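You operate a simulated robot arm through the tools that you are given. There is no shell and no other tool. Be economical: measure what you need, move in short steps, check, and stop when the job is done.

The job below is to be done with a simulated two-armed robot. You get a single attempt, and the scene is never put back.

TASK
Take the white tub labelled "Lot 29" from the narrow end of the long table and put it on the wide end of the long table. Then switch the check switch off. Then take the grey bar with the smallest size on its label from the back of the check table and leave it on the wide end of the long table. Do these in the order given. Set down upright: white tub.

It is judged by the outcome, as a careful person would: the job done as asked, and still so three seconds after it is handed in. It fails if anything else is knocked over, pushed out of place, dropped, spilled or broken.

THE ROBOT
Two 7-joint arms with two-finger parallel grippers on one trunk, on a base that drives. Base frame: it is fixed to the floor where the robot stands at the start and does not move with it; the origin is under the middle of the robot, x ahead of it, y to its left, z up. Readings come in m, degrees, newtons and seconds.
The left shoulder is at the start at [0.06, 0.189, 1.128], the right one opposite. With the tool pointing down near the work surface each hand reaches from about 0.1 to 0.64 m from the robot's upright axis, wherever it stands, measured 20 degrees to its own side. Places, roughly: check switch [-1.6, 0.6, 0.8]; grey bar [-1.75, 0.25, 0.75]; wide end of the long table [0.5, 1.8, 0.7]. Payload 3.43 kg a hand.
The TCP of each hand is the grasp point between the finger pads, 0.03 m short of the fingertips. In the tool frame z runs along the fingers and y along their closing line. The gripper opens to 0.094 m. The fingers are 0.028 m wide and 0.01 m thick; the gripper's body (0.05 by 0.096 m) begins 0.055 m behind the TCP.
Orientation is that of the tool frame in the base frame, as a unit quaternion [x, y, z, w]. With the fingers straight down and closing along the base's y, the tool's x points along the base's -x, its y along +y and its z along -z.

THE INTERFACE
- The arms move only by the tool step_arm. It takes "left_rows", "right_rows" or both (then of equal length, played together; a hand with none holds still); each is a list of rows, each a list of 7 numbers: the turn, a rotation vector about the tool's x, y, z in degrees, then the shift along the tool's x, y, z in m, then the finger opening in m, from 0 to 0.094. In form: [[rx, ry, rz, tx, ty, tz, claw], ...]. A call has 1 to 12 rows; each row is the pose to reach, as a shift and turn from the pose commanded when the call began, along the tool's axes at that moment. A row lasts 0.2 s, in which the tool goes at most 0.05 m and 8.6 degrees; a call with a longer step from one row to the next is refused whole, and so is a gripper value outside its range. A pose out of reach is approached as far as the arm can. The call stops where the force on the tool passes 40 N (or 10 N more than at its start, if that is more) or the arm is blocked; 0.2 s more then pass. Each finger travels about 0.153 m/s and halts on what it meets, pressing with about 44 N; the grip force reading is that of the motor and also rises with nothing between the fingers. The clock runs only during rows and for 0.2 s after the last one: add rows that repeat a pose to give the fingers time. The reply holds the time, the measured pose of the TCP, the force on the tool along the base axes, the opening and the grip force, in the units named above and with some noise, with the torque about the TCP (base axes, N m) and any sound that the robot's microphone picked up, and new pictures: "pictures" is both (left out), scene, wrist or none (wrist: the cameras of the hands that moved).
- Cameras (640 x 400 px; columns grow to the right, rows downward): "scene" is now at [-0.0084, 0.0395, 1.6603]; the picture's right is [0.62, -0.79, 0.00], its down [-0.70, -0.55, -0.46] and it looks along [0.36, 0.28, -0.89] (base axes); focal length 282 px, centre (320, 200). "left" rides on the left gripper at [0.076, -0.014, -0.102] in its tool frame; the picture's right is [0.18, 0.98, 0.00], its down [-0.75, 0.14, -0.64] and it looks along [-0.63, 0.12, 0.77] (tool axes); focal length 243 px, centre (320, 200). "right" rides on the right gripper at [0.076, 0.014, -0.103] in its tool frame; the picture's right is [-0.18, 0.98, 0.00], its down [-0.75, -0.14, -0.64] and it looks along [-0.63, -0.12, 0.77] (tool axes); focal length 243 px, centre (320, 200). There is no depth. A picture from a camera that has moved, and an enlarged one, comes with that camera's place and axes in the base frame and with its lens.
- slide_trunk(by): slides the trunk up (or, below 0, down) by that many m; the arms and the scene camera ride with it, the base frame stays. It gives what a move gives, with no picture.
- steer(legs): drives the robot by 1 to 6 legs, each [ahead, left, turn to the left] in m, m and degrees, along the robot's own axes; the way and the turn of a leg run together, so that a leg with both is an arc; at most 1.5 m and 180 degrees a leg. The arms and the cameras ride along, it lands a little off, and it stops where it bumps. It gives what a move gives, and a new picture of the scene camera.
- turn_head(pan, tilt): turns the head with the scene camera to pan (to the left, within 86 degrees either way) and tilt (down, from -29 to 69), counted from straight ahead of the robot. It gives what a move gives, and a new picture of the scene camera.
- enlarge(camera, box): a new picture of the part [left, top, right, bottom] of that camera's present view, enlarged. The clock stands still meanwhile.
- hand_in(): hands the job in; it is judged then, once.

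Go step by step. Nothing tells you exact positions but the pictures and the camera data: compare them with the known pose of the tool, close in by small moves and look again before you grip or let go. The budget is 165 turns and 260 pictures, counting those below and the enlarged ones. Unless the task says otherwise, let go and move clear before handing in.

The tools are called as name(argument=value, ...) on one line, values as JSON. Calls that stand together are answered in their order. step_arm: Moves the arms, as the interface text tells. Its arguments: {"type":"object","properties":{"left_rows":{"type":"array","items":{"type":"array","items":{"type":"number"}}},"right_rows":{"type":"array","items":{"type":"array","items":{"type":"number"}}},"pictures":{"type":"string","enum":["both","scene","wrist","none"]}},"required":[]} The other tools are called the same way: slide_trunk (by) slides the trunk up or down; steer (legs) drives the base; turn_head (pan, tilt) turns the head that bears the scene camera; enlarge (camera, box) takes an enlarged picture of a part of a camera's view; hand_in () hands the job in.

At the start:

```text
time_s: 0.0
left_ee_pos: [0.3102, 0.481, 0.9591]
left_tcp_rot: [0.001, 1.0, 0.0, 0.0]
left_ft_force: [0.5, 0.1, -1.3]
left_wrist_torque: [0.0, -0.02, 0.0]
left_opening: 0.094
left_grip_force: 0.0
right_ee_pos: [0.3453, 0.0534, 1.0307]
right_tcp_rot: [0.001, 1.0, 0.0, 0.0]
right_ft_force: [0.6, -1.0, 0.6]
right_wrist_torque: [-0.01, 0.01, -0.02]
right_opening: 0.0941
right_grip_force: 0.2
trunk travel left (down, up): [-0.8, 0.19]
robot x, y, heading: [-0.0021, 0.0005, 0.1]
head pan, tilt: [38.1, 62.7]
```

scene: 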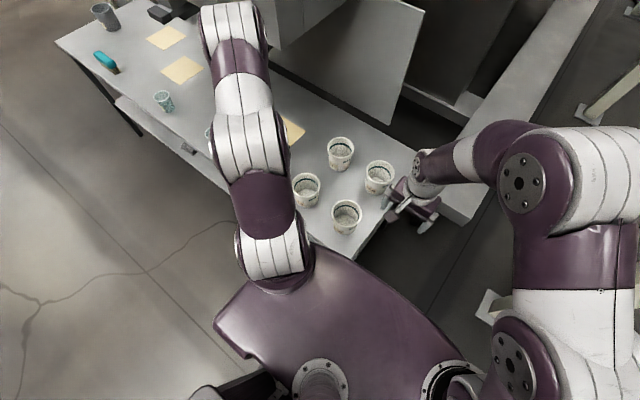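
right: 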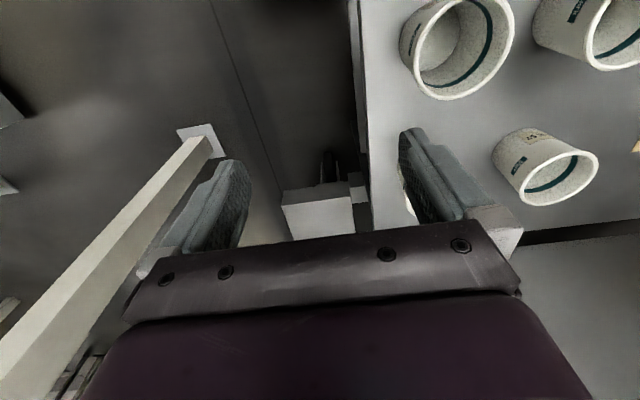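
left: 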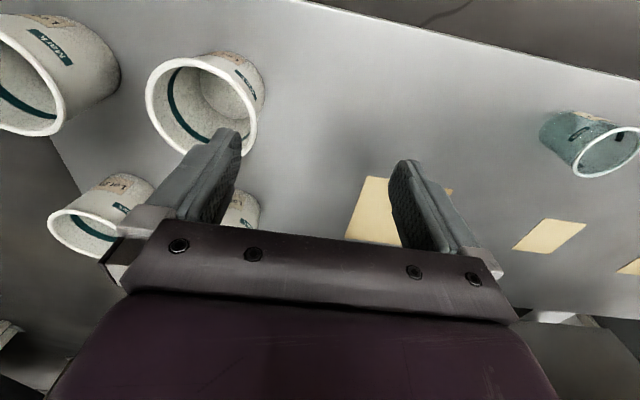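

I see four or five white tubs at the near (narrow) end of the long table, with labels facing various ways. I'll enlarge views to read the labels.

enlarge(camera="left", box=[0, 0, 280, 270])

enlarge(camera="right", box=[380, 0, 640, 220])

enlarge(camera="scene", box=[270, 110, 440, 250])

```text
1.48 times, centred on (140, 135) of left
camera zoom: at [0.2342, 0.4657, 1.0615], right [-0.18, 0.98, 0.0], down [0.75, 0.14, 0.64], along [0.63, 0.12, -0.77], focal length 359 px, centre (587, 296)
```

zoom: 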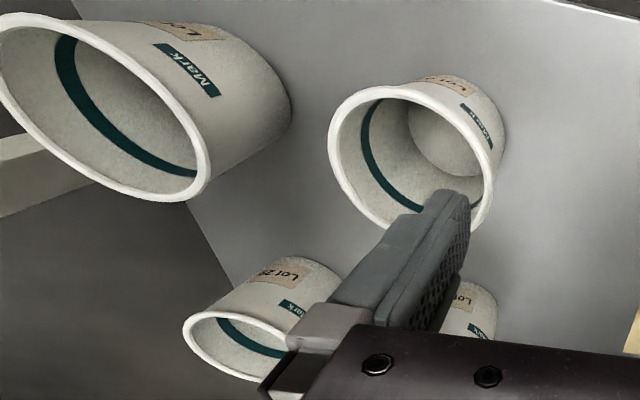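

```text
1.82 times, centred on (510, 110) of right
camera zoom: at [0.2673, 0.0669, 1.1325], right [0.18, 0.98, 0.0], down [0.75, -0.14, 0.64], along [0.63, -0.12, -0.77], focal length 441 px, centre (-26, 364)
```

zoom: 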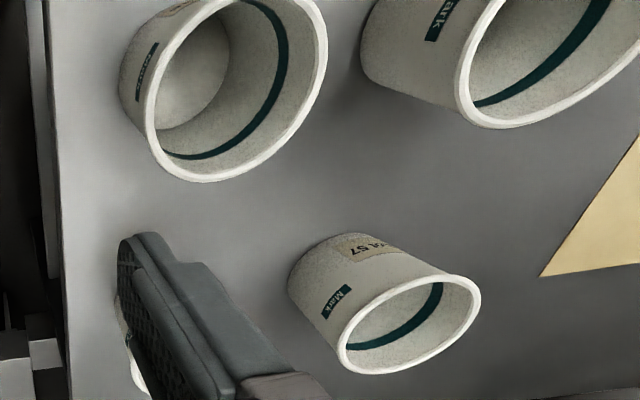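

```text
2.86 times, centred on (355, 180) of scene
camera zoom: at [-0.0084, 0.0395, 1.6603], right [0.62, -0.79, 0.0], down [-0.7, -0.55, -0.46], along [0.36, 0.28, -0.89], focal length 804 px, centre (220, 257)
```

zoom: 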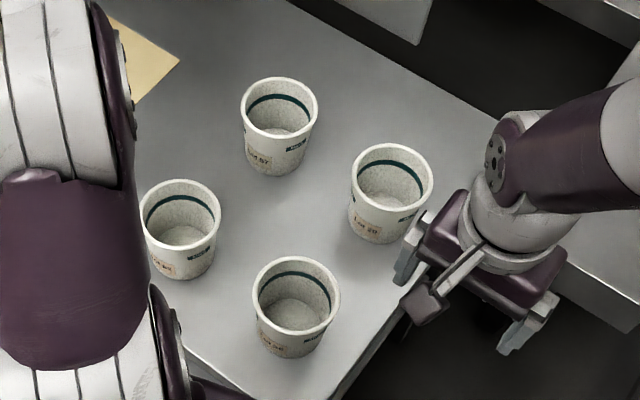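

The tub beside the right hand seems to read "Lot 2?". I'll zoom more on all labels.

enlarge(camera="scene", box=[355, 155, 395, 180])

enlarge(camera="scene", box=[325, 180, 365, 240])

enlarge(camera="left", box=[90, 160, 160, 220])

enlarge(camera="scene", box=[295, 130, 365, 210])

```text
16.00 times, centred on (375, 168) of scene
camera zoom: at [-0.0084, 0.0395, 1.6603], right [0.62, -0.79, 0.0], down [-0.7, -0.55, -0.46], along [0.36, 0.28, -0.89], focal length 4503 px, centre (-560, 720)
```

zoom: 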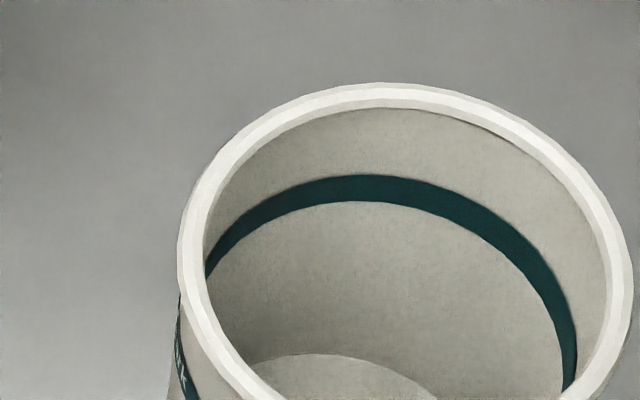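

```text
6.67 times, centred on (345, 210) of scene
camera zoom: at [-0.0084, 0.0395, 1.6603], right [0.62, -0.79, 0.0], down [-0.7, -0.55, -0.46], along [0.36, 0.28, -0.89], focal length 1876 px, centre (153, 133)
```

zoom: 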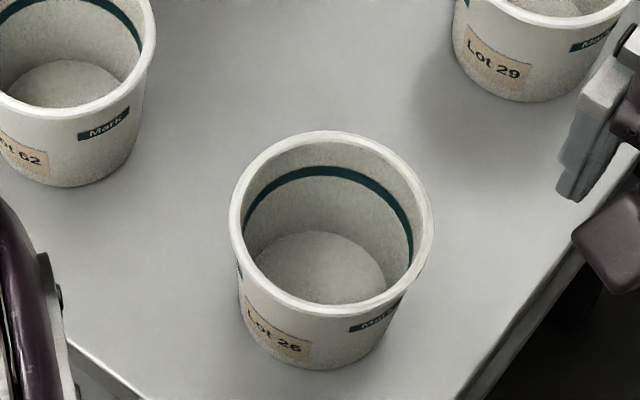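

```text
6.67 times, centred on (125, 190) of left
camera zoom: at [0.2342, 0.4657, 1.0615], right [-0.18, 0.98, 0.0], down [0.75, 0.14, 0.64], along [0.63, 0.12, -0.77], focal length 1618 px, centre (1620, 267)
```

zoom: 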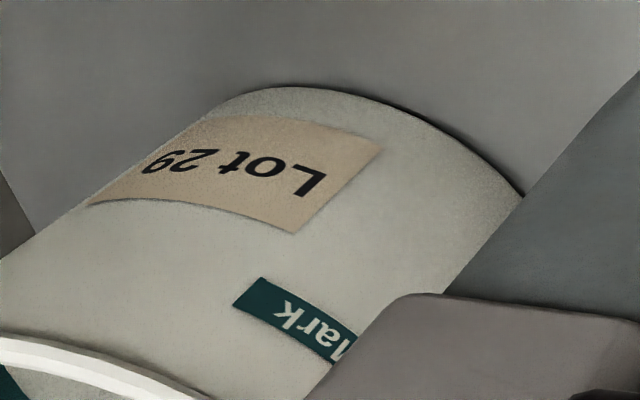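

```text
5.00 times, centred on (330, 170) of scene
camera zoom: at [-0.0084, 0.0395, 1.6603], right [0.62, -0.79, 0.0], down [-0.7, -0.55, -0.46], along [0.36, 0.28, -0.89], focal length 1407 px, centre (270, 350)
```

zoom: 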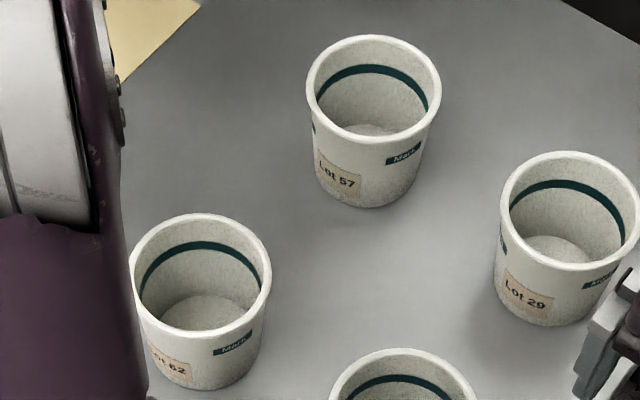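

Lot 29 is the tub furthest to the right. Triangulated, its rim centre is near (0.53, 0.20, 0.845). I'll clear the right hand, then bring the left hand above the tub's right wall.

step_arm(right_rows=[[0, 0, 0, 0.02, -0.045, 0, 0.05], [0, 0, 0, 0.04, -0.09, 0, 0.05], [0, 0, 0, 0.06, -0.135, 0, 0.05], [0, 0, 0, 0.08, -0.18, 0, 0.05], [0, 0, 0, 0.1, -0.22, 0, 0.05], [0, 0, 0, 0.1, -0.26, 0, 0.05]], pictures="none")

step_arm(left_rows=[[0, 0, 0, -0.024, -0.036, 0, 0.094], [0, 0, 0, -0.048, -0.072, 0, 0.094], [0, 0, 0, -0.072, -0.108, 0, 0.08], [0, 0, 0, -0.096, -0.144, 0, 0.06], [0, 0, 0, -0.12, -0.18, 0, 0.06], [0, 0, 0, -0.144, -0.216, 0, 0.06], [0, 0, 0, -0.168, -0.252, 0, 0.06], [0, 0, 0, -0.192, -0.288, 0, 0.06], [0, 0, 0, -0.221, -0.324, 0, 0.06], [0, 0, 0, -0.221, -0.324, 0, 0.06]], pictures="both")

```text
time_s: 1.4
left_ee_pos: [0.3104, 0.4793, 0.9584]
left_tcp_rot: [-0.001, 1.0, 0.0, 0.001]
left_ft_force: [0.3, 0.1, 0.3]
left_wrist_torque: [0.01, 0.02, -0.03]
left_opening: 0.0939
left_grip_force: 0.1
right_ee_pos: [0.245, -0.2069, 1.0291]
right_tcp_rot: [0.0, 1.0, 0.0, 0.0]
right_ft_force: [0.0, 0.4, 0.5]
right_wrist_torque: [-0.03, 0.01, 0.04]
right_opening: 0.05
right_grip_force: 0.1
trunk travel left (down, up): [-0.8, 0.19]
robot x, y, heading: [0.0012, -0.0015, 0.1]
head pan, tilt: [38.1, 62.7]
```

```text
time_s: 3.6
left_ee_pos: [0.5327, 0.1559, 0.959]
left_tcp_rot: [0.0, 1.0, 0.0, -0.001]
left_ft_force: [-0.4, 0.6, 0.2]
left_wrist_torque: [-0.02, -0.04, -0.02]
left_opening: 0.0601
left_grip_force: 0.0
right_ee_pos: [0.2451, -0.2045, 1.0304]
right_tcp_rot: [0.0, 1.0, 0.0, 0.001]
right_ft_force: [0.6, -0.4, -0.5]
right_wrist_torque: [-0.01, 0.05, -0.01]
right_opening: 0.0504
right_grip_force: 0.0
trunk travel left (down, up): [-0.8, 0.19]
robot x, y, heading: [-0.0023, 0.0011, 0.0]
head pan, tilt: [38.1, 62.7]
camera scene: at [-0.0091, 0.0401, 1.6603], right [0.62, -0.79, 0.0], down [-0.7, -0.55, -0.46], along [0.36, 0.28, -0.89], focal length 282 px, centre (320, 200)
camera left: at [0.4549, 0.1416, 1.0618], right [-0.18, 0.98, 0.0], down [0.75, 0.14, 0.64], along [0.63, 0.12, -0.77], focal length 243 px, centre (320, 200)
```

scene: 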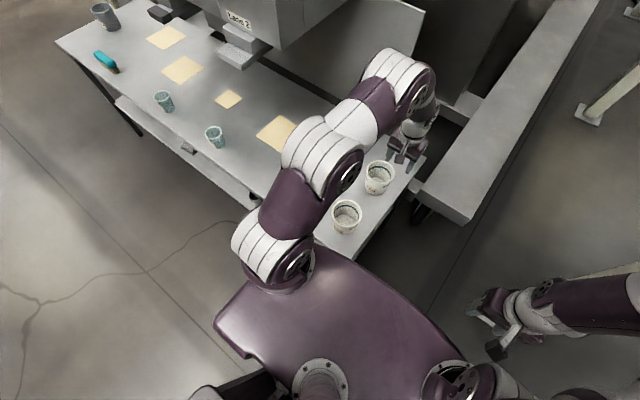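
left: 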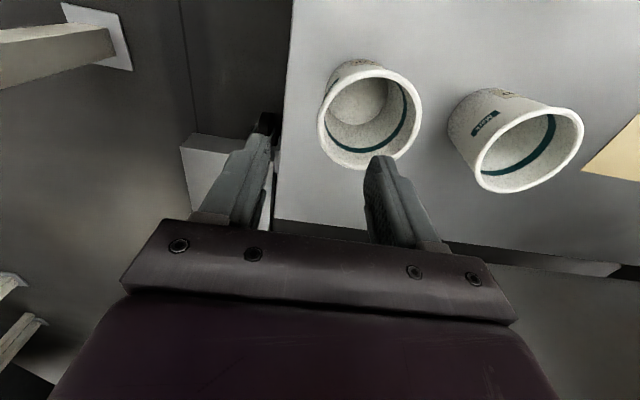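

The tub's rim now checks out at about (0.529, 0.202). The fingers straddle its right wall, so I'll descend along it.

step_arm(left_rows=[[0, 0, 0, 0.003, 0, 0.035, 0.06], [0, 0, 0, 0.003, 0, 0.07, 0.06], [0, 0, 0, 0.003, 0, 0.1, 0.06], [0, 0, 0, 0.003, 0, 0.125, 0.06]], pictures="both")

```text
time_s: 4.6
left_ee_pos: [0.5297, 0.1567, 0.8337]
left_tcp_rot: [-0.001, 1.0, 0.0, 0.0]
left_ft_force: [-0.4, -0.6, -0.4]
left_wrist_torque: [-0.03, 0.0, -0.01]
left_opening: 0.0602
left_grip_force: 0.1
right_ee_pos: [0.2461, -0.2062, 1.0299]
right_tcp_rot: [-0.001, 1.0, 0.0, 0.0]
right_ft_force: [0.5, -0.5, -0.6]
right_wrist_torque: [-0.07, -0.01, 0.02]
right_opening: 0.0498
right_grip_force: 0.1
trunk travel left (down, up): [-0.8, 0.19]
robot x, y, heading: [0.0002, -0.0003, -0.1]
head pan, tilt: [38.1, 62.7]
camera scene: at [-0.0076, 0.0396, 1.6604], right [0.62, -0.79, 0.0], down [-0.7, -0.55, -0.46], along [0.36, 0.28, -0.89], focal length 282 px, centre (320, 200)
camera left: at [0.4535, 0.1418, 0.9363], right [-0.18, 0.98, 0.0], down [0.75, 0.14, 0.64], along [0.63, 0.12, -0.77], focal length 243 px, centre (320, 200)
```

scene: 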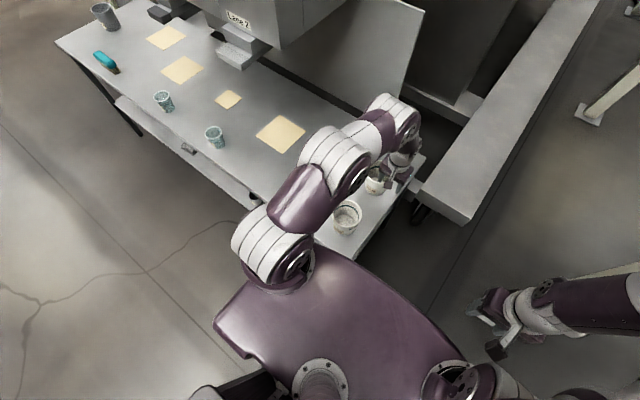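
left: 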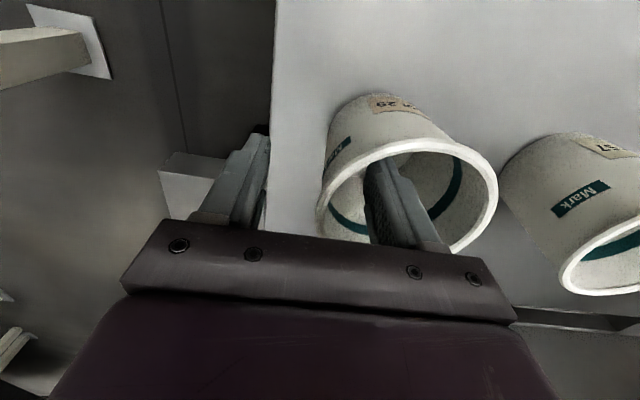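

The inner finger is inside the tub and the outer one is outside it. I'll close on the wall.

step_arm(left_rows=[[0, 0, 0, 0, 0, 0, 0.03], [0, 0, 0, 0, 0, 0, 0.0], [0, 0, 0, 0, 0, 0, 0.0], [0, 0, 0, 0, 0, 0, 0.0]], pictures="wrist")

```text
time_s: 5.6
left_ee_pos: [0.5297, 0.1562, 0.8338]
left_tcp_rot: [0.001, 1.0, 0.0, 0.0]
left_ft_force: [0.8, 1.6, 5.0]
left_wrist_torque: [0.27, 0.2, -0.09]
left_opening: 0.0061
left_grip_force: 40.7
right_ee_pos: [0.246, -0.2062, 1.0295]
right_tcp_rot: [0.0, 1.0, 0.0, 0.0]
right_ft_force: [0.2, 0.1, 0.5]
right_wrist_torque: [0.0, -0.01, 0.0]
right_opening: 0.05
right_grip_force: 0.1
trunk travel left (down, up): [-0.8, 0.19]
robot x, y, heading: [0.0, 0.0019, -0.1]
head pan, tilt: [38.1, 62.7]
camera left: at [0.4527, 0.1417, 0.9371], right [-0.18, 0.98, 0.0], down [0.75, 0.14, 0.64], along [0.63, 0.12, -0.77], focal length 243 px, centre (320, 200)
```

left: 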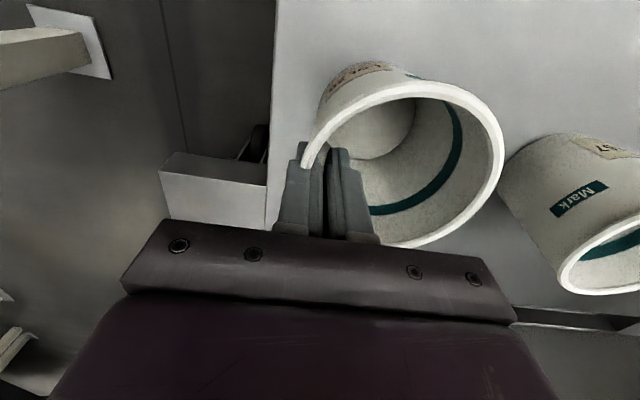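

The wall is held at about 6 mm opening, and the tub tilted slightly to fit its taper to the pads. I'll lift straight up and look.

step_arm(left_rows=[[0, 0, 0, 0, 0, -0.02, 0.0], [0, 0, 0, 0, 0, -0.05, 0.0], [0, 0, 0, 0, 0, -0.09, 0.0], [0, 0, 0, 0, 0, -0.13, 0.0], [0, 0, 0, 0, 0, -0.17, 0.0], [0, 0, 0, 0, 0, -0.2, 0.0], [0, 0, 0, 0, 0, -0.2, 0.0]], pictures="both")

```text
time_s: 7.2
left_ee_pos: [0.5287, 0.1545, 1.0349]
left_tcp_rot: [0.0, 1.0, 0.0, -0.001]
left_ft_force: [-0.6, -0.7, -1.1]
left_wrist_torque: [-0.04, 0.0, 0.0]
left_opening: 0.006
left_grip_force: 40.4
right_ee_pos: [0.2459, -0.2058, 1.0294]
right_tcp_rot: [0.0, 1.0, -0.001, 0.0]
right_ft_force: [-0.6, -0.3, -0.4]
right_wrist_torque: [0.01, -0.01, -0.02]
right_opening: 0.0501
right_grip_force: 0.1
trunk travel left (down, up): [-0.8, 0.19]
robot x, y, heading: [0.004, -0.0009, -0.0]
head pan, tilt: [38.1, 62.7]
camera scene: at [-0.0078, 0.0394, 1.6603], right [0.62, -0.79, 0.0], down [-0.7, -0.55, -0.46], along [0.36, 0.28, -0.89], focal length 282 px, centre (320, 200)
camera left: at [0.4521, 0.1414, 1.1373], right [-0.18, 0.98, 0.0], down [0.75, 0.14, 0.64], along [0.63, 0.12, -0.77], focal length 243 px, centre (320, 200)
```

scene: 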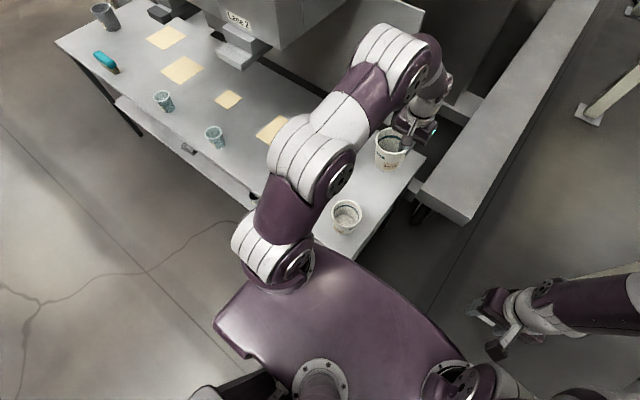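
left: 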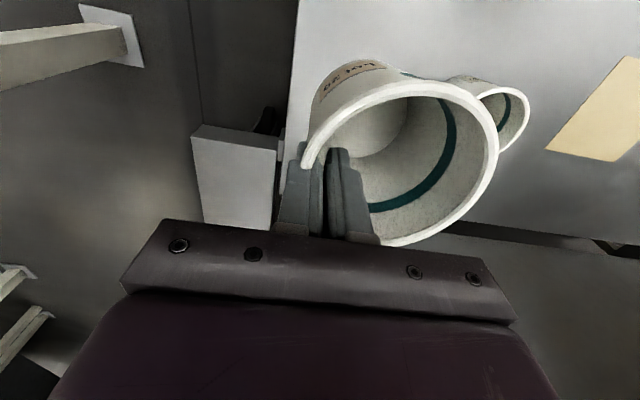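

The tub is held and is light. I'll retract the hand towards the body for the drive, and look along the table to the wide end.

step_arm(left_rows=[[0, 0, 0, 0.03, 0.02, 0, 0.0], [0, 0, 0, 0.06, 0.045, 0, 0.0], [0, 0, 0, 0.09, 0.07, 0, 0.0], [0, 0, 0, 0.12, 0.095, 0, 0.0], [0, 0, 0, 0.15, 0.12, 0, 0.0], [0, 0, 0, 0.18, 0.145, 0, 0.0], [0, 0, 0, 0.2, 0.17, 0, 0.0]], pictures="none")

turn_head(pan=65, tilt=35)

```text
time_s: 8.8
left_ee_pos: [0.3263, 0.3261, 1.0352]
left_tcp_rot: [0.0, 1.0, 0.0, -0.001]
left_ft_force: [-0.4, 0.2, -0.5]
left_wrist_torque: [-0.04, -0.02, -0.05]
left_opening: 0.0059
left_grip_force: 40.5
right_ee_pos: [0.244, -0.2045, 1.0293]
right_tcp_rot: [0.0, 1.0, 0.0, 0.0]
right_ft_force: [0.1, 0.6, -0.2]
right_wrist_torque: [-0.02, 0.02, 0.0]
right_opening: 0.0497
right_grip_force: 0.1
trunk travel left (down, up): [-0.8, 0.19]
robot x, y, heading: [-0.0003, -0.0008, 0.1]
head pan, tilt: [38.1, 62.7]
```

```text
time_s: 9.7
left_ee_pos: [0.3289, 0.3255, 1.0337]
left_tcp_rot: [0.001, 1.0, 0.0, 0.0]
left_ft_force: [0.5, 0.5, -0.9]
left_wrist_torque: [0.02, -0.01, 0.03]
left_opening: 0.006
left_grip_force: 40.0
right_ee_pos: [0.2465, -0.2062, 1.03]
right_tcp_rot: [0.0, 1.0, 0.0, 0.0]
right_ft_force: [0.2, -0.3, 0.4]
right_wrist_torque: [0.02, 0.03, 0.0]
right_opening: 0.0502
right_grip_force: 0.1
trunk travel left (down, up): [-0.8, 0.19]
robot x, y, heading: [0.0016, -0.0012, -0.1]
head pan, tilt: [65.0, 35.0]
camera scene: at [-0.0211, 0.0799, 1.6976], right [0.91, -0.42, 0.0], down [-0.24, -0.52, -0.82], along [0.35, 0.74, -0.57], focal length 282 px, centre (320, 200)
```

scene: 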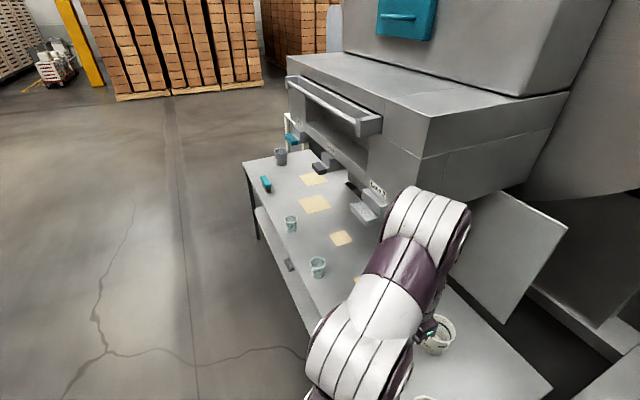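

The table's near edge runs at x≈0.25 and a machine stands over its far side. I'll back off a little and strafe left in two legs.

steer(legs=[[-0.08, 0, 0], [0, 0.75, 0]])

```text
time_s: 14.4
left_ee_pos: [0.2512, 1.068, 1.0339]
left_tcp_rot: [0.002, 1.0, 0.0, 0.0]
left_ft_force: [-0.1, -1.1, -0.6]
left_wrist_torque: [-0.05, -0.01, 0.0]
left_opening: 0.006
left_grip_force: 40.2
right_ee_pos: [0.166, 0.5362, 1.0302]
right_tcp_rot: [0.003, 1.0, 0.0, 0.0]
right_ft_force: [0.3, -0.6, 0.2]
right_wrist_torque: [0.0, 0.0, 0.01]
right_opening: 0.05
right_grip_force: 0.1
trunk travel left (down, up): [-0.8, 0.19]
robot x, y, heading: [-0.0746, 0.741, -0.2]
head pan, tilt: [65.0, 35.0]
camera scene: at [-0.0991, 0.8235, 1.6977], right [0.9, -0.43, 0.0], down [-0.24, -0.52, -0.82], along [0.35, 0.74, -0.57], focal length 282 px, centre (320, 200)
```

scene: 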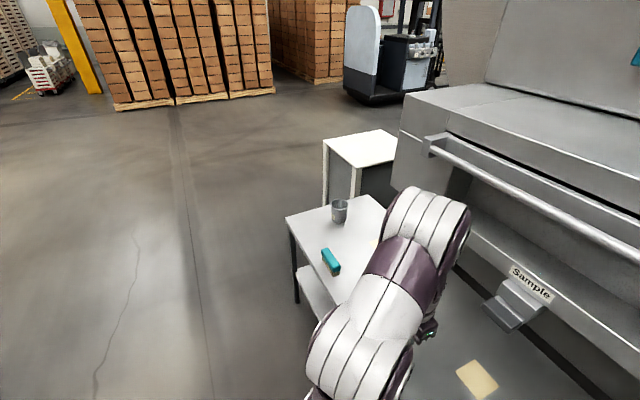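

Clear so far; I'll strafe to about y=1.5 and tilt the head to view the wide end.

steer(legs=[[0, 0.72, 0]])

turn_head(pan=25, tilt=55)

```text
time_s: 18.4
left_ee_pos: [0.259, 1.7879, 1.0339]
left_tcp_rot: [0.005, 1.0, 0.001, 0.0]
left_ft_force: [0.6, 0.0, -0.4]
left_wrist_torque: [0.02, -0.02, 0.0]
left_opening: 0.0057
left_grip_force: 39.4
right_ee_pos: [0.1706, 1.2568, 1.0299]
right_tcp_rot: [0.006, 1.0, 0.0, 0.0]
right_ft_force: [-0.9, 0.2, 0.2]
right_wrist_torque: [-0.04, 0.0, 0.02]
right_opening: 0.0502
right_grip_force: 0.0
trunk travel left (down, up): [-0.8, 0.19]
robot x, y, heading: [-0.0716, 1.47, -0.7]
head pan, tilt: [65.0, 35.0]
camera scene: at [-0.093, 1.5458, 1.6977], right [0.9, -0.43, 0.0], down [-0.25, -0.52, -0.82], along [0.35, 0.74, -0.57], focal length 282 px, centre (320, 200)
```

scene: 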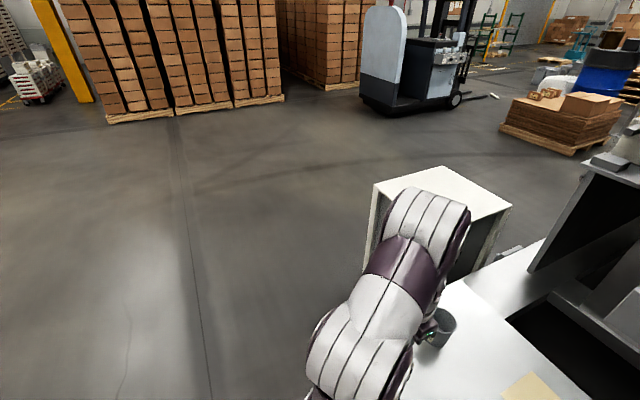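

```text
time_s: 19.4
left_ee_pos: [0.2598, 1.7881, 1.0342]
left_tcp_rot: [0.006, 1.0, 0.001, -0.001]
left_ft_force: [0.7, 0.2, -0.8]
left_wrist_torque: [-0.04, 0.0, 0.0]
left_opening: 0.0059
left_grip_force: 40.0
right_ee_pos: [0.171, 1.2571, 1.0296]
right_tcp_rot: [0.006, 1.0, 0.0, -0.001]
right_ft_force: [-0.6, 0.3, -0.4]
right_wrist_torque: [0.02, -0.02, 0.01]
right_opening: 0.0502
right_grip_force: 0.0
trunk travel left (down, up): [-0.8, 0.19]
robot x, y, heading: [-0.0715, 1.4664, -0.8]
head pan, tilt: [25.0, 55.0]
camera scene: at [-0.0654, 1.4964, 1.6695], right [0.41, -0.91, 0.0], down [-0.75, -0.34, -0.57], along [0.52, 0.24, -0.82], focal length 282 px, centre (320, 200)
```

scene: 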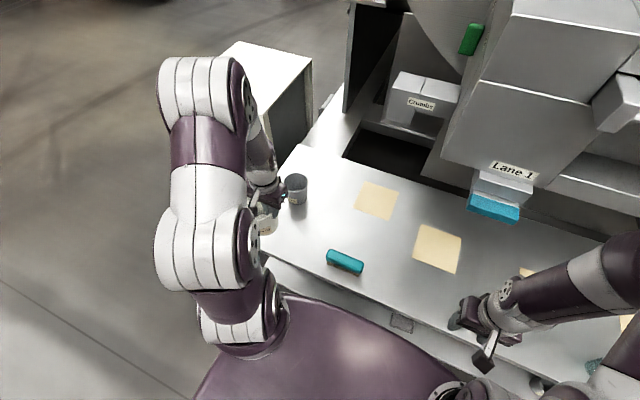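

Free spot chosen around (0.46, 1.70) between the grey cup and the teal item. I'll move the tub above it, lowering a little on the way.

step_arm(left_rows=[[0, 0, 0, -0.033, -0.022, 0, 0.0], [0, 0, 0, -0.066, -0.044, 0, 0.0], [0, 0, 0, -0.1, -0.066, 0, 0.0], [0, 0, 0, -0.133, -0.088, 0, 0.0], [0, 0, 0, -0.166, -0.11, 0, 0.0], [0, 0, 0, -0.2, -0.133, 0, 0.0], [0, 0, 0, -0.2, -0.133, 0.035, 0.0], [0, 0, 0, -0.2, -0.133, 0.07, 0.0], [0, 0, 0, -0.2, -0.133, 0.1, 0.0], [0, 0, 0, -0.2, -0.133, 0.1, 0.0]], pictures="both")

```text
time_s: 21.6
left_ee_pos: [0.4573, 1.6539, 0.9345]
left_tcp_rot: [0.006, 1.0, 0.001, 0.0]
left_ft_force: [-0.1, 0.5, -0.8]
left_wrist_torque: [-0.03, 0.0, 0.0]
left_opening: 0.0055
left_grip_force: 40.1
right_ee_pos: [0.1705, 1.2573, 1.0298]
right_tcp_rot: [0.004, 1.0, 0.0, -0.001]
right_ft_force: [0.4, -1.0, 0.2]
right_wrist_torque: [-0.01, 0.01, 0.0]
right_opening: 0.0501
right_grip_force: 0.1
trunk travel left (down, up): [-0.8, 0.19]
robot x, y, heading: [-0.0723, 1.4643, -0.6]
head pan, tilt: [25.0, 55.0]
camera scene: at [-0.066, 1.4966, 1.6694], right [0.41, -0.91, 0.0], down [-0.75, -0.34, -0.57], along [0.52, 0.24, -0.82], focal length 282 px, centre (320, 200)
camera left: at [0.3805, 1.6408, 1.0366], right [-0.17, 0.98, 0.0], down [0.75, 0.13, 0.64], along [0.63, 0.11, -0.77], focal length 243 px, centre (320, 200)
```

scene: 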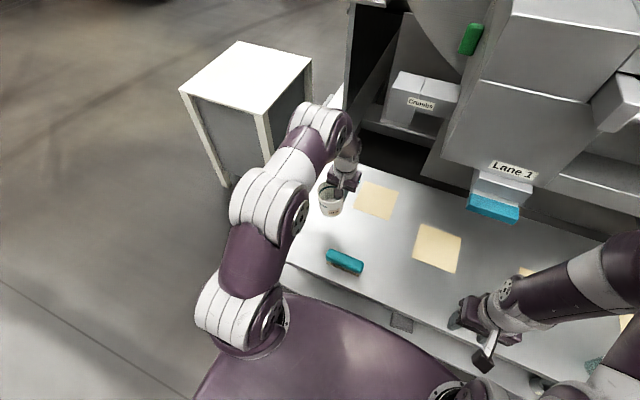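
left: 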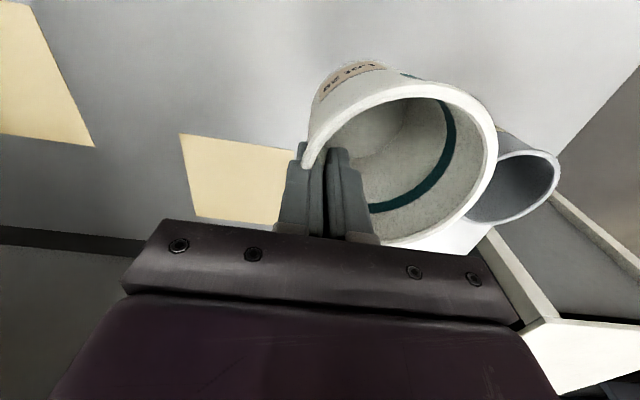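

The spot is clear. I'll check the tub's tilt before lowering.

enlarge(camera="scene", box=[290, 150, 386, 230])

```text
5.00 times, centred on (338, 190) of scene
camera zoom: at [-0.066, 1.4966, 1.6694], right [0.41, -0.91, 0.0], down [-0.75, -0.34, -0.57], along [0.52, 0.24, -0.82], focal length 1407 px, centre (230, 250)
```

zoom: 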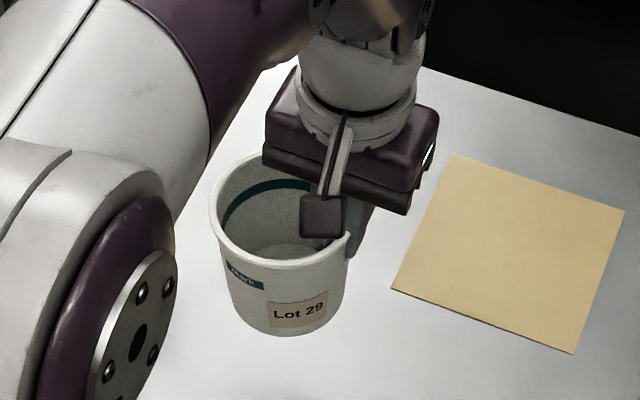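

The tub leans about 5° because of its taper, so I'll counter-tilt by 5° while lowering. The last part goes slowly.

step_arm(left_rows=[[-2.5, 0, 0, 0, 0, 0.03, 0.0], [-5, 0, 0, 0, 0, 0.06, 0.0], [-5, 0, 0, 0, 0, 0.08, 0.0], [-5, 0, 0, 0, 0, 0.09, 0.0], [-5, 0, 0, 0, 0, 0.09, 0.0]], pictures="both")

enlarge(camera="scene", box=[290, 160, 386, 240])

```text
time_s: 22.8
left_ee_pos: [0.4569, 1.6528, 0.8435]
left_tcp_rot: [0.004, 0.999, 0.044, 0.0]
left_ft_force: [-0.9, -0.2, 0.0]
left_wrist_torque: [-0.03, -0.01, 0.0]
left_opening: 0.0058
left_grip_force: 39.7
right_ee_pos: [0.171, 1.2565, 1.0297]
right_tcp_rot: [0.004, 1.0, 0.0, -0.001]
right_ft_force: [-0.6, 0.4, -0.5]
right_wrist_torque: [-0.01, 0.0, 0.01]
right_opening: 0.0503
right_grip_force: 0.0
trunk travel left (down, up): [-0.8, 0.19]
robot x, y, heading: [-0.0713, 1.4615, -0.3]
head pan, tilt: [25.0, 55.0]
camera scene: at [-0.0655, 1.4963, 1.6694], right [0.41, -0.91, 0.0], down [-0.75, -0.34, -0.57], along [0.52, 0.24, -0.82], focal length 282 px, centre (320, 200)
camera left: at [0.3807, 1.631, 0.945], right [-0.17, 0.98, 0.09], down [0.75, 0.08, 0.65], along [0.63, 0.18, -0.75], focal length 243 px, centre (320, 200)
```

scene: 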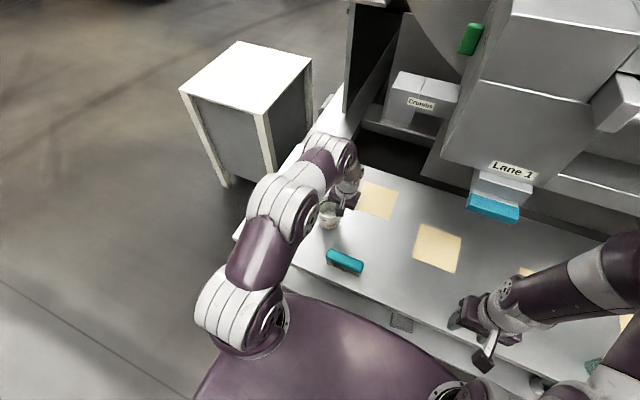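
left: 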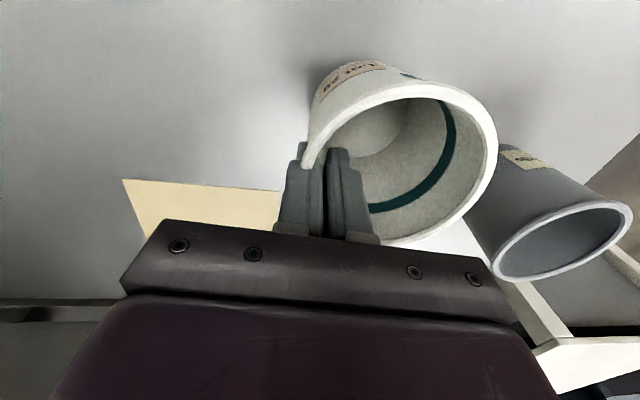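

```text
5.00 times, centred on (338, 200) of scene
camera zoom: at [-0.0655, 1.4963, 1.6694], right [0.41, -0.91, 0.0], down [-0.75, -0.34, -0.57], along [0.52, 0.24, -0.82], focal length 1407 px, centre (230, 200)
```

zoom: 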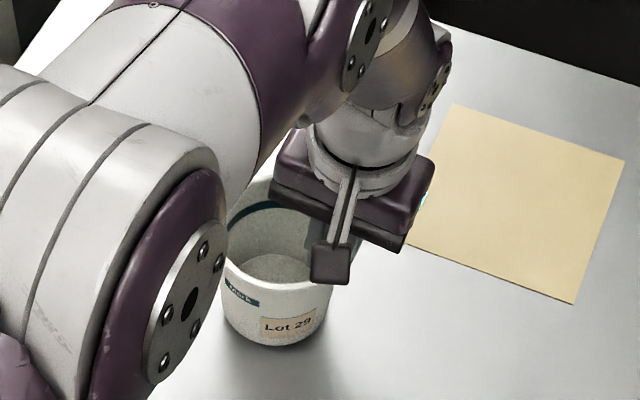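

Upright now and just above the surface. I'll lower in small steps, watching the force.

step_arm(left_rows=[[0, 0, 0, 0, 0, 0.004, 0.0], [0, 0, 0, 0, 0, 0.007, 0.0], [0, 0, 0, 0, 0, 0.007, 0.0]], pictures="none")

step_arm(left_rows=[[0, 0, 0, 0, 0, 0.003, 0.0], [0, 0, 0, 0, 0, 0.003, 0.0]], pictures="none")

```text
time_s: 23.6
left_ee_pos: [0.4562, 1.6542, 0.8375]
left_tcp_rot: [0.005, 0.999, 0.044, 0.0]
left_ft_force: [0.2, 0.1, -0.2]
left_wrist_torque: [-0.04, 0.02, -0.01]
left_opening: 0.0059
left_grip_force: 40.4
right_ee_pos: [0.171, 1.2571, 1.0288]
right_tcp_rot: [0.005, 1.0, 0.0, 0.0]
right_ft_force: [0.2, -0.1, 0.8]
right_wrist_torque: [0.03, 0.0, -0.01]
right_opening: 0.0499
right_grip_force: 0.1
trunk travel left (down, up): [-0.8, 0.19]
robot x, y, heading: [-0.0764, 1.4699, -0.8]
head pan, tilt: [25.0, 55.0]
```

```text
time_s: 24.2
left_ee_pos: [0.4568, 1.6538, 0.8339]
left_tcp_rot: [0.005, 0.999, 0.044, -0.001]
left_ft_force: [0.2, -0.4, -1.5]
left_wrist_torque: [0.0, 0.01, 0.05]
left_opening: 0.006
left_grip_force: 39.9
right_ee_pos: [0.1716, 1.2568, 1.0307]
right_tcp_rot: [0.006, 1.0, 0.0, 0.0]
right_ft_force: [0.2, -1.0, -0.4]
right_wrist_torque: [-0.03, 0.01, -0.02]
right_opening: 0.0502
right_grip_force: 0.0
trunk travel left (down, up): [-0.8, 0.19]
robot x, y, heading: [-0.0764, 1.4671, -0.6]
head pan, tilt: [25.0, 55.0]
```

step_arm(left_rows=[[0, 0, 0, 0, 0, 0.003, 0.0], [0, 0, 0, 0, 0, 0.003, 0.0]], pictures="none")

step_arm(left_rows=[[0, 0, 0, 0, 0, 0.002, 0.0], [0, 0, 0, 0, 0, 0.002, 0.0]], pictures="wrist")

```text
time_s: 24.8
left_ee_pos: [0.4571, 1.6548, 0.8342]
left_tcp_rot: [0.006, 0.999, 0.044, 0.002]
left_ft_force: [-1.8, -2.2, 19.3]
left_wrist_torque: [0.03, 0.65, 0.02]
left_opening: 0.0059
left_grip_force: 39.8
right_ee_pos: [0.1687, 1.2573, 1.0299]
right_tcp_rot: [0.005, 1.0, 0.0, 0.001]
right_ft_force: [0.9, -0.3, -0.1]
right_wrist_torque: [0.01, 0.02, -0.02]
right_opening: 0.0501
right_grip_force: 0.0
trunk travel left (down, up): [-0.8, 0.19]
robot x, y, heading: [-0.0734, 1.4694, -0.4]
head pan, tilt: [25.0, 55.0]
```

```text
time_s: 25.4
left_ee_pos: [0.4569, 1.6536, 0.8328]
left_tcp_rot: [0.005, 0.999, 0.044, 0.004]
left_ft_force: [2.2, -1.2, 36.0]
left_wrist_torque: [0.0, 0.45, 0.02]
left_opening: 0.0057
left_grip_force: 40.3
right_ee_pos: [0.1677, 1.2565, 1.0313]
right_tcp_rot: [0.005, 1.0, 0.001, 0.003]
right_ft_force: [-0.1, 0.2, -0.6]
right_wrist_torque: [0.02, 0.0, -0.01]
right_opening: 0.05
right_grip_force: 0.0
trunk travel left (down, up): [-0.8, 0.19]
robot x, y, heading: [-0.0756, 1.4686, -0.9]
head pan, tilt: [25.0, 55.0]
camera left: at [0.3801, 1.631, 0.9336], right [-0.17, 0.98, 0.09], down [0.75, 0.08, 0.66], along [0.64, 0.18, -0.75], focal length 243 px, centre (320, 200)
```

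left: 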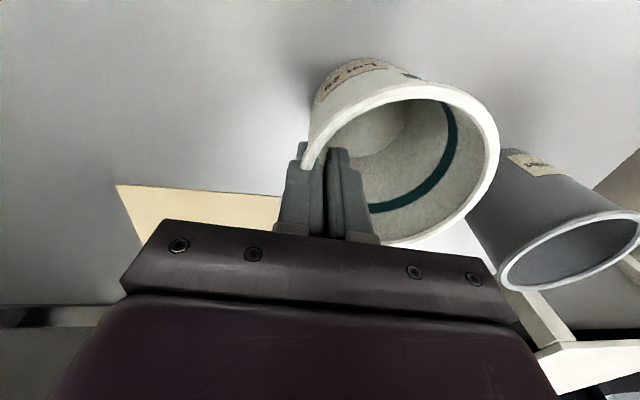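

The tub is firmly on the table, with an upward force. I'll raise 3 mm to relieve the press, open to about 5 cm, and check.

step_arm(left_rows=[[0, 0, 0, 0, 0, -0.004, 0.0], [0, 0, 0, 0, 0, -0.004, 0.02], [0, 0, 0, 0, 0, -0.004, 0.05], [0, 0, 0, 0, 0, -0.004, 0.05]], pictures="wrist")

```text
time_s: 26.4
left_ee_pos: [0.4565, 1.6546, 0.8335]
left_tcp_rot: [0.005, 0.999, 0.043, -0.001]
left_ft_force: [0.2, -0.3, -0.5]
left_wrist_torque: [-0.01, -0.02, -0.01]
left_opening: 0.05
left_grip_force: 0.0
right_ee_pos: [0.1714, 1.2579, 1.0297]
right_tcp_rot: [0.006, 1.0, 0.0, 0.0]
right_ft_force: [-0.8, 0.4, -0.3]
right_wrist_torque: [0.02, -0.04, -0.01]
right_opening: 0.0501
right_grip_force: 0.0
trunk travel left (down, up): [-0.8, 0.19]
robot x, y, heading: [-0.0735, 1.466, -0.6]
head pan, tilt: [25.0, 55.0]
camera left: at [0.3805, 1.6319, 0.9341], right [-0.17, 0.98, 0.09], down [0.76, 0.08, 0.65], along [0.63, 0.18, -0.75], focal length 243 px, centre (320, 200)
```

left: 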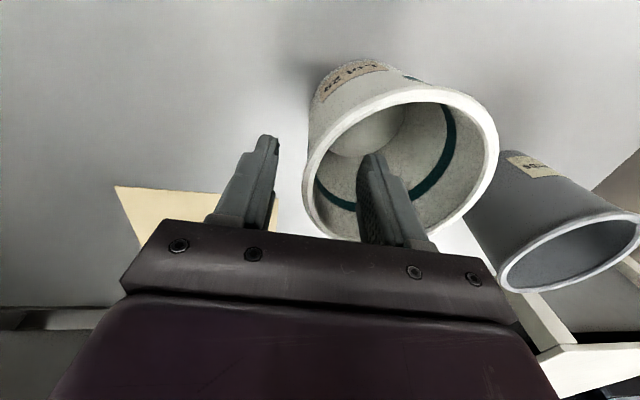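

Released and standing. I'll retreat up, straighten the hand and draw it back towards the body.

step_arm(left_rows=[[0, 0, 0, 0, 0, -0.03, 0.05], [0, 0, 0, 0, 0, -0.07, 0.05], [0, 0, 0, 0, 0, -0.11, 0.05], [0, 0, 0, 0, 0, -0.15, 0.05], [5, 0, 0, 0, 0, -0.19, 0.05], [5, 0, 0, 0.04, 0.02, -0.2, 0.05], [5, 0, 0, 0.08, 0.04, -0.2, 0.05], [5, 0, 0, 0.12, 0.06, -0.2, 0.05], [5, 0, 0, 0.16, 0.08, -0.2, 0.05], [5, 0, 0, 0.2, 0.09, -0.2, 0.05]], pictures="scene")

turn_head(pan=86, tilt=20)

```text
time_s: 28.6
left_ee_pos: [0.2574, 1.7289, 1.0403]
left_tcp_rot: [0.006, 1.0, -0.001, 0.001]
left_ft_force: [0.1, 0.6, -1.0]
left_wrist_torque: [0.0, 0.0, -0.02]
left_opening: 0.05
left_grip_force: 0.1
right_ee_pos: [0.1691, 1.257, 1.0311]
right_tcp_rot: [0.006, 1.0, -0.001, 0.001]
right_ft_force: [0.0, 0.0, -0.4]
right_wrist_torque: [0.0, 0.0, 0.02]
right_opening: 0.0499
right_grip_force: 0.0
trunk travel left (down, up): [-0.8, 0.19]
robot x, y, heading: [-0.0755, 1.465, -0.7]
head pan, tilt: [25.0, 55.0]
camera scene: at [-0.0671, 1.4963, 1.6694], right [0.41, -0.91, 0.0], down [-0.75, -0.34, -0.57], along [0.52, 0.24, -0.82], focal length 282 px, centre (320, 200)
```

scene: 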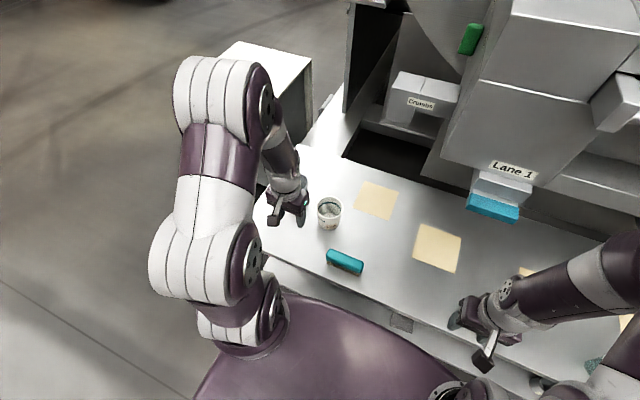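

```text
time_s: 29.9
left_ee_pos: [0.2593, 1.7285, 1.0401]
left_tcp_rot: [0.005, 1.0, 0.0, 0.0]
left_ft_force: [0.4, 0.0, -0.3]
left_wrist_torque: [0.0, 0.04, -0.02]
left_opening: 0.0501
left_grip_force: 0.0
right_ee_pos: [0.17, 1.2578, 1.0294]
right_tcp_rot: [0.006, 1.0, 0.0, -0.001]
right_ft_force: [0.7, -0.4, 0.3]
right_wrist_torque: [0.0, -0.01, -0.02]
right_opening: 0.0503
right_grip_force: 0.1
trunk travel left (down, up): [-0.8, 0.19]
robot x, y, heading: [-0.0703, 1.4632, -0.7]
head pan, tilt: [85.9, 20.0]
camera scene: at [-0.1233, 1.5594, 1.7215], right [1.0, -0.08, 0.0], down [-0.03, -0.34, -0.94], along [0.08, 0.94, -0.34], focal length 282 px, centre (320, 200)
```

scene: 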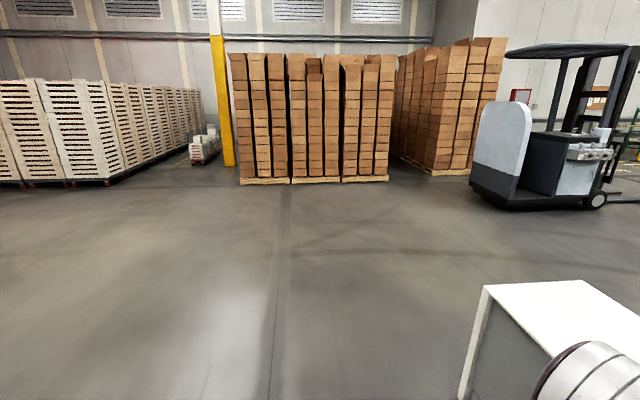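

The tub stands upright at the wide end. I'll back away from the table and turn to face the check table behind.

steer(legs=[[-0.5, 0, 0], [0, 0, 150]])

turn_head(pan=20, tilt=25)

```text
time_s: 39.0
left_ee_pos: [-0.9951, 1.4234, 1.0394]
left_tcp_rot: [0.96, -0.279, 0.0, 0.001]
left_ft_force: [-0.1, 0.9, -0.2]
left_wrist_torque: [0.0, 0.01, 0.0]
left_opening: 0.05
left_grip_force: 0.0
right_ee_pos: [-0.6707, 1.7769, 1.0302]
right_tcp_rot: [0.96, -0.28, 0.0, 0.001]
right_ft_force: [0.6, 0.8, -0.3]
right_wrist_torque: [-0.02, 0.01, -0.02]
right_opening: 0.0501
right_grip_force: 0.0
trunk travel left (down, up): [-0.8, 0.19]
robot x, y, heading: [-0.5734, 1.4705, 147.7]
head pan, tilt: [85.9, 20.0]
camera scene: at [-0.5779, 1.3635, 1.7215], right [-0.8, 0.59, 0.0], down [0.2, 0.27, -0.94], along [-0.56, -0.76, -0.34], focal length 282 px, centre (320, 200)
```

scene: 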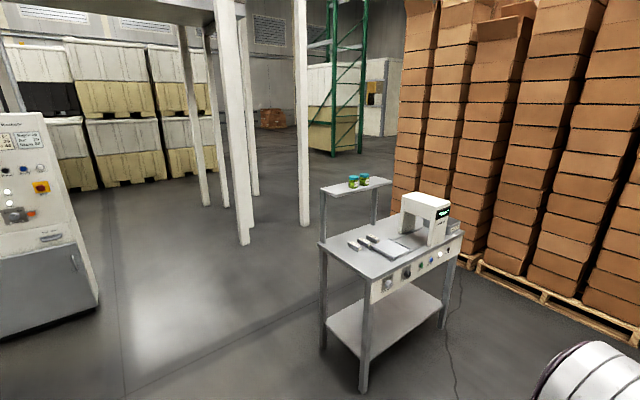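

```text
time_s: 40.4
left_ee_pos: [-0.995, 1.4209, 1.0407]
left_tcp_rot: [0.96, -0.28, 0.0, 0.0]
left_ft_force: [0.0, 0.1, -0.2]
left_wrist_torque: [0.0, 0.04, 0.02]
left_opening: 0.0499
left_grip_force: 0.1
right_ee_pos: [-0.6725, 1.7766, 1.0297]
right_tcp_rot: [0.96, -0.28, 0.0, 0.0]
right_ft_force: [0.6, 0.3, -0.3]
right_wrist_torque: [0.01, 0.03, 0.0]
right_opening: 0.05
right_grip_force: 0.1
trunk travel left (down, up): [-0.8, 0.19]
robot x, y, heading: [-0.5735, 1.4678, 147.4]
head pan, tilt: [20.0, 25.0]
camera scene: at [-0.6125, 1.4581, 1.7134], right [0.21, 0.98, 0.0], down [0.41, -0.09, -0.91], along [-0.89, 0.19, -0.42], focal length 282 px, centre (320, 200)
```

scene: 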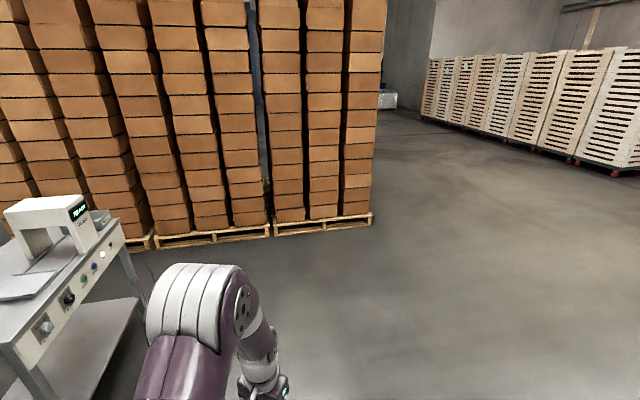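

The check table has a control panel facing roughly +y, with grey bars at its back-left. I'll look more closely.

turn_head(pan=83, tilt=25)

enlarge(camera="scene", box=[310, 140, 480, 300])

```text
time_s: 41.7
left_ee_pos: [-0.9955, 1.422, 1.0403]
left_tcp_rot: [0.96, -0.28, -0.001, 0.0]
left_ft_force: [1.1, 0.4, -0.4]
left_wrist_torque: [0.01, 0.02, -0.01]
left_opening: 0.0496
left_grip_force: 0.1
right_ee_pos: [-0.671, 1.7762, 1.0301]
right_tcp_rot: [0.96, -0.28, 0.001, 0.001]
right_ft_force: [0.0, -0.6, 0.2]
right_wrist_torque: [0.0, 0.01, -0.01]
right_opening: 0.05
right_grip_force: 0.1
trunk travel left (down, up): [-0.8, 0.19]
robot x, y, heading: [-0.5719, 1.4713, 147.4]
head pan, tilt: [83.0, 25.0]
camera scene: at [-0.5811, 1.3672, 1.7134], right [-0.77, 0.64, 0.0], down [0.27, 0.33, -0.91], along [-0.58, -0.7, -0.42], focal length 282 px, centre (320, 200)
```

scene: 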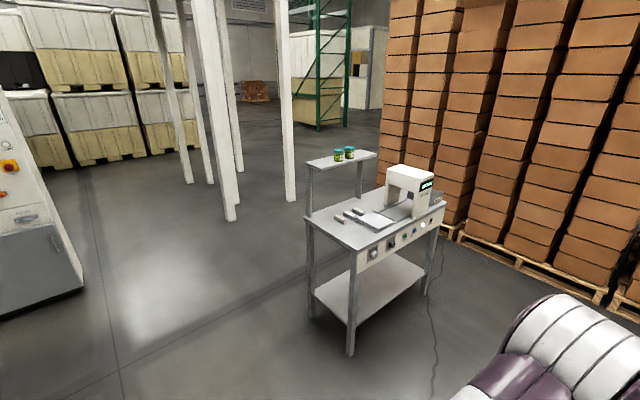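

```text
2.50 times, centred on (395, 220) of scene
camera zoom: at [-0.5811, 1.3672, 1.7134], right [-0.77, 0.64, 0.0], down [0.27, 0.33, -0.91], along [-0.58, -0.7, -0.42], focal length 704 px, centre (132, 150)
```

zoom: 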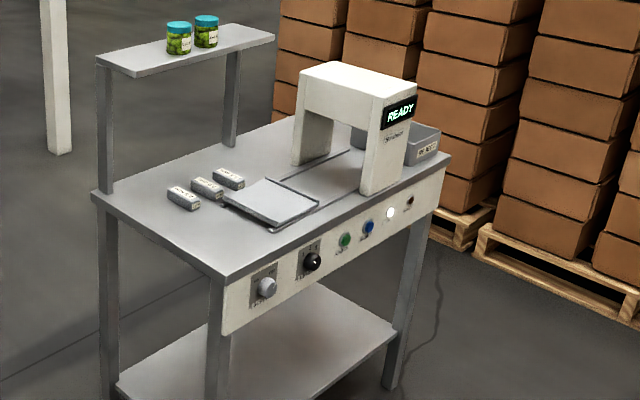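

Two knobs, some buttons and a small toggle are on the front panel, with three grey bars at the back-left. I'll drive to stand in front of the panel, facing it.

steer(legs=[[0, 0, 122.6], [0, -1.15, 0], [0.25, 0, 0]])

turn_head(pan=0, tilt=45)

```text
time_s: 54.1
left_ee_pos: [-1.4374, 0.8729, 1.0411]
left_tcp_rot: [0.699, 0.715, 0.0, 0.0]
left_ft_force: [0.3, -0.1, -0.1]
left_wrist_torque: [0.0, 0.02, 0.0]
left_opening: 0.0502
left_grip_force: 0.1
right_ee_pos: [-1.9107, 0.9456, 1.03]
right_tcp_rot: [0.7, 0.715, 0.0, 0.0]
right_ft_force: [0.4, -0.1, 0.2]
right_wrist_torque: [0.02, 0.04, 0.02]
right_opening: 0.0501
right_grip_force: 0.0
trunk travel left (down, up): [-0.8, 0.19]
robot x, y, heading: [-1.7115, 1.1979, -88.9]
head pan, tilt: [83.0, 25.0]
camera scene: at [-1.6186, 1.2465, 1.7134], right [-0.1, -0.99, 0.0], down [-0.42, 0.04, -0.91], along [0.9, -0.09, -0.42], focal length 282 px, centre (320, 200)
```

scene: 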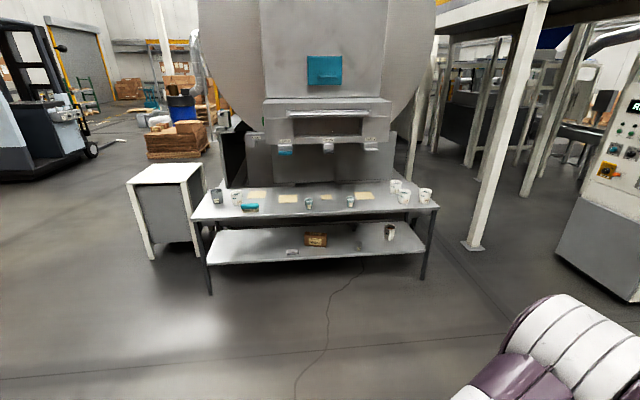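

```text
time_s: 55.6
left_ee_pos: [-1.437, 0.8729, 1.0406]
left_tcp_rot: [0.699, 0.715, 0.0, 0.001]
left_ft_force: [-0.9, 0.7, 0.5]
left_wrist_torque: [-0.01, 0.01, -0.03]
left_opening: 0.0502
left_grip_force: 0.2
right_ee_pos: [-1.9108, 0.9458, 1.0295]
right_tcp_rot: [0.7, 0.714, 0.0, 0.0]
right_ft_force: [0.3, 0.8, -0.2]
right_wrist_torque: [-0.01, 0.02, -0.01]
right_opening: 0.0501
right_grip_force: 0.1
trunk travel left (down, up): [-0.8, 0.19]
robot x, y, heading: [-1.712, 1.1954, -88.7]
head pan, tilt: [0.0, 45.0]
camera scene: at [-1.7084, 1.1738, 1.6829], right [-1.0, -0.02, 0.0], down [-0.02, 0.71, -0.71], along [0.02, -0.71, -0.71], focal length 282 px, centre (320, 200)
```

scene: 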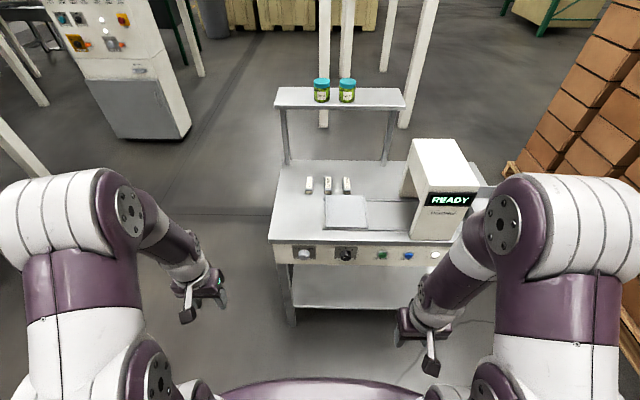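

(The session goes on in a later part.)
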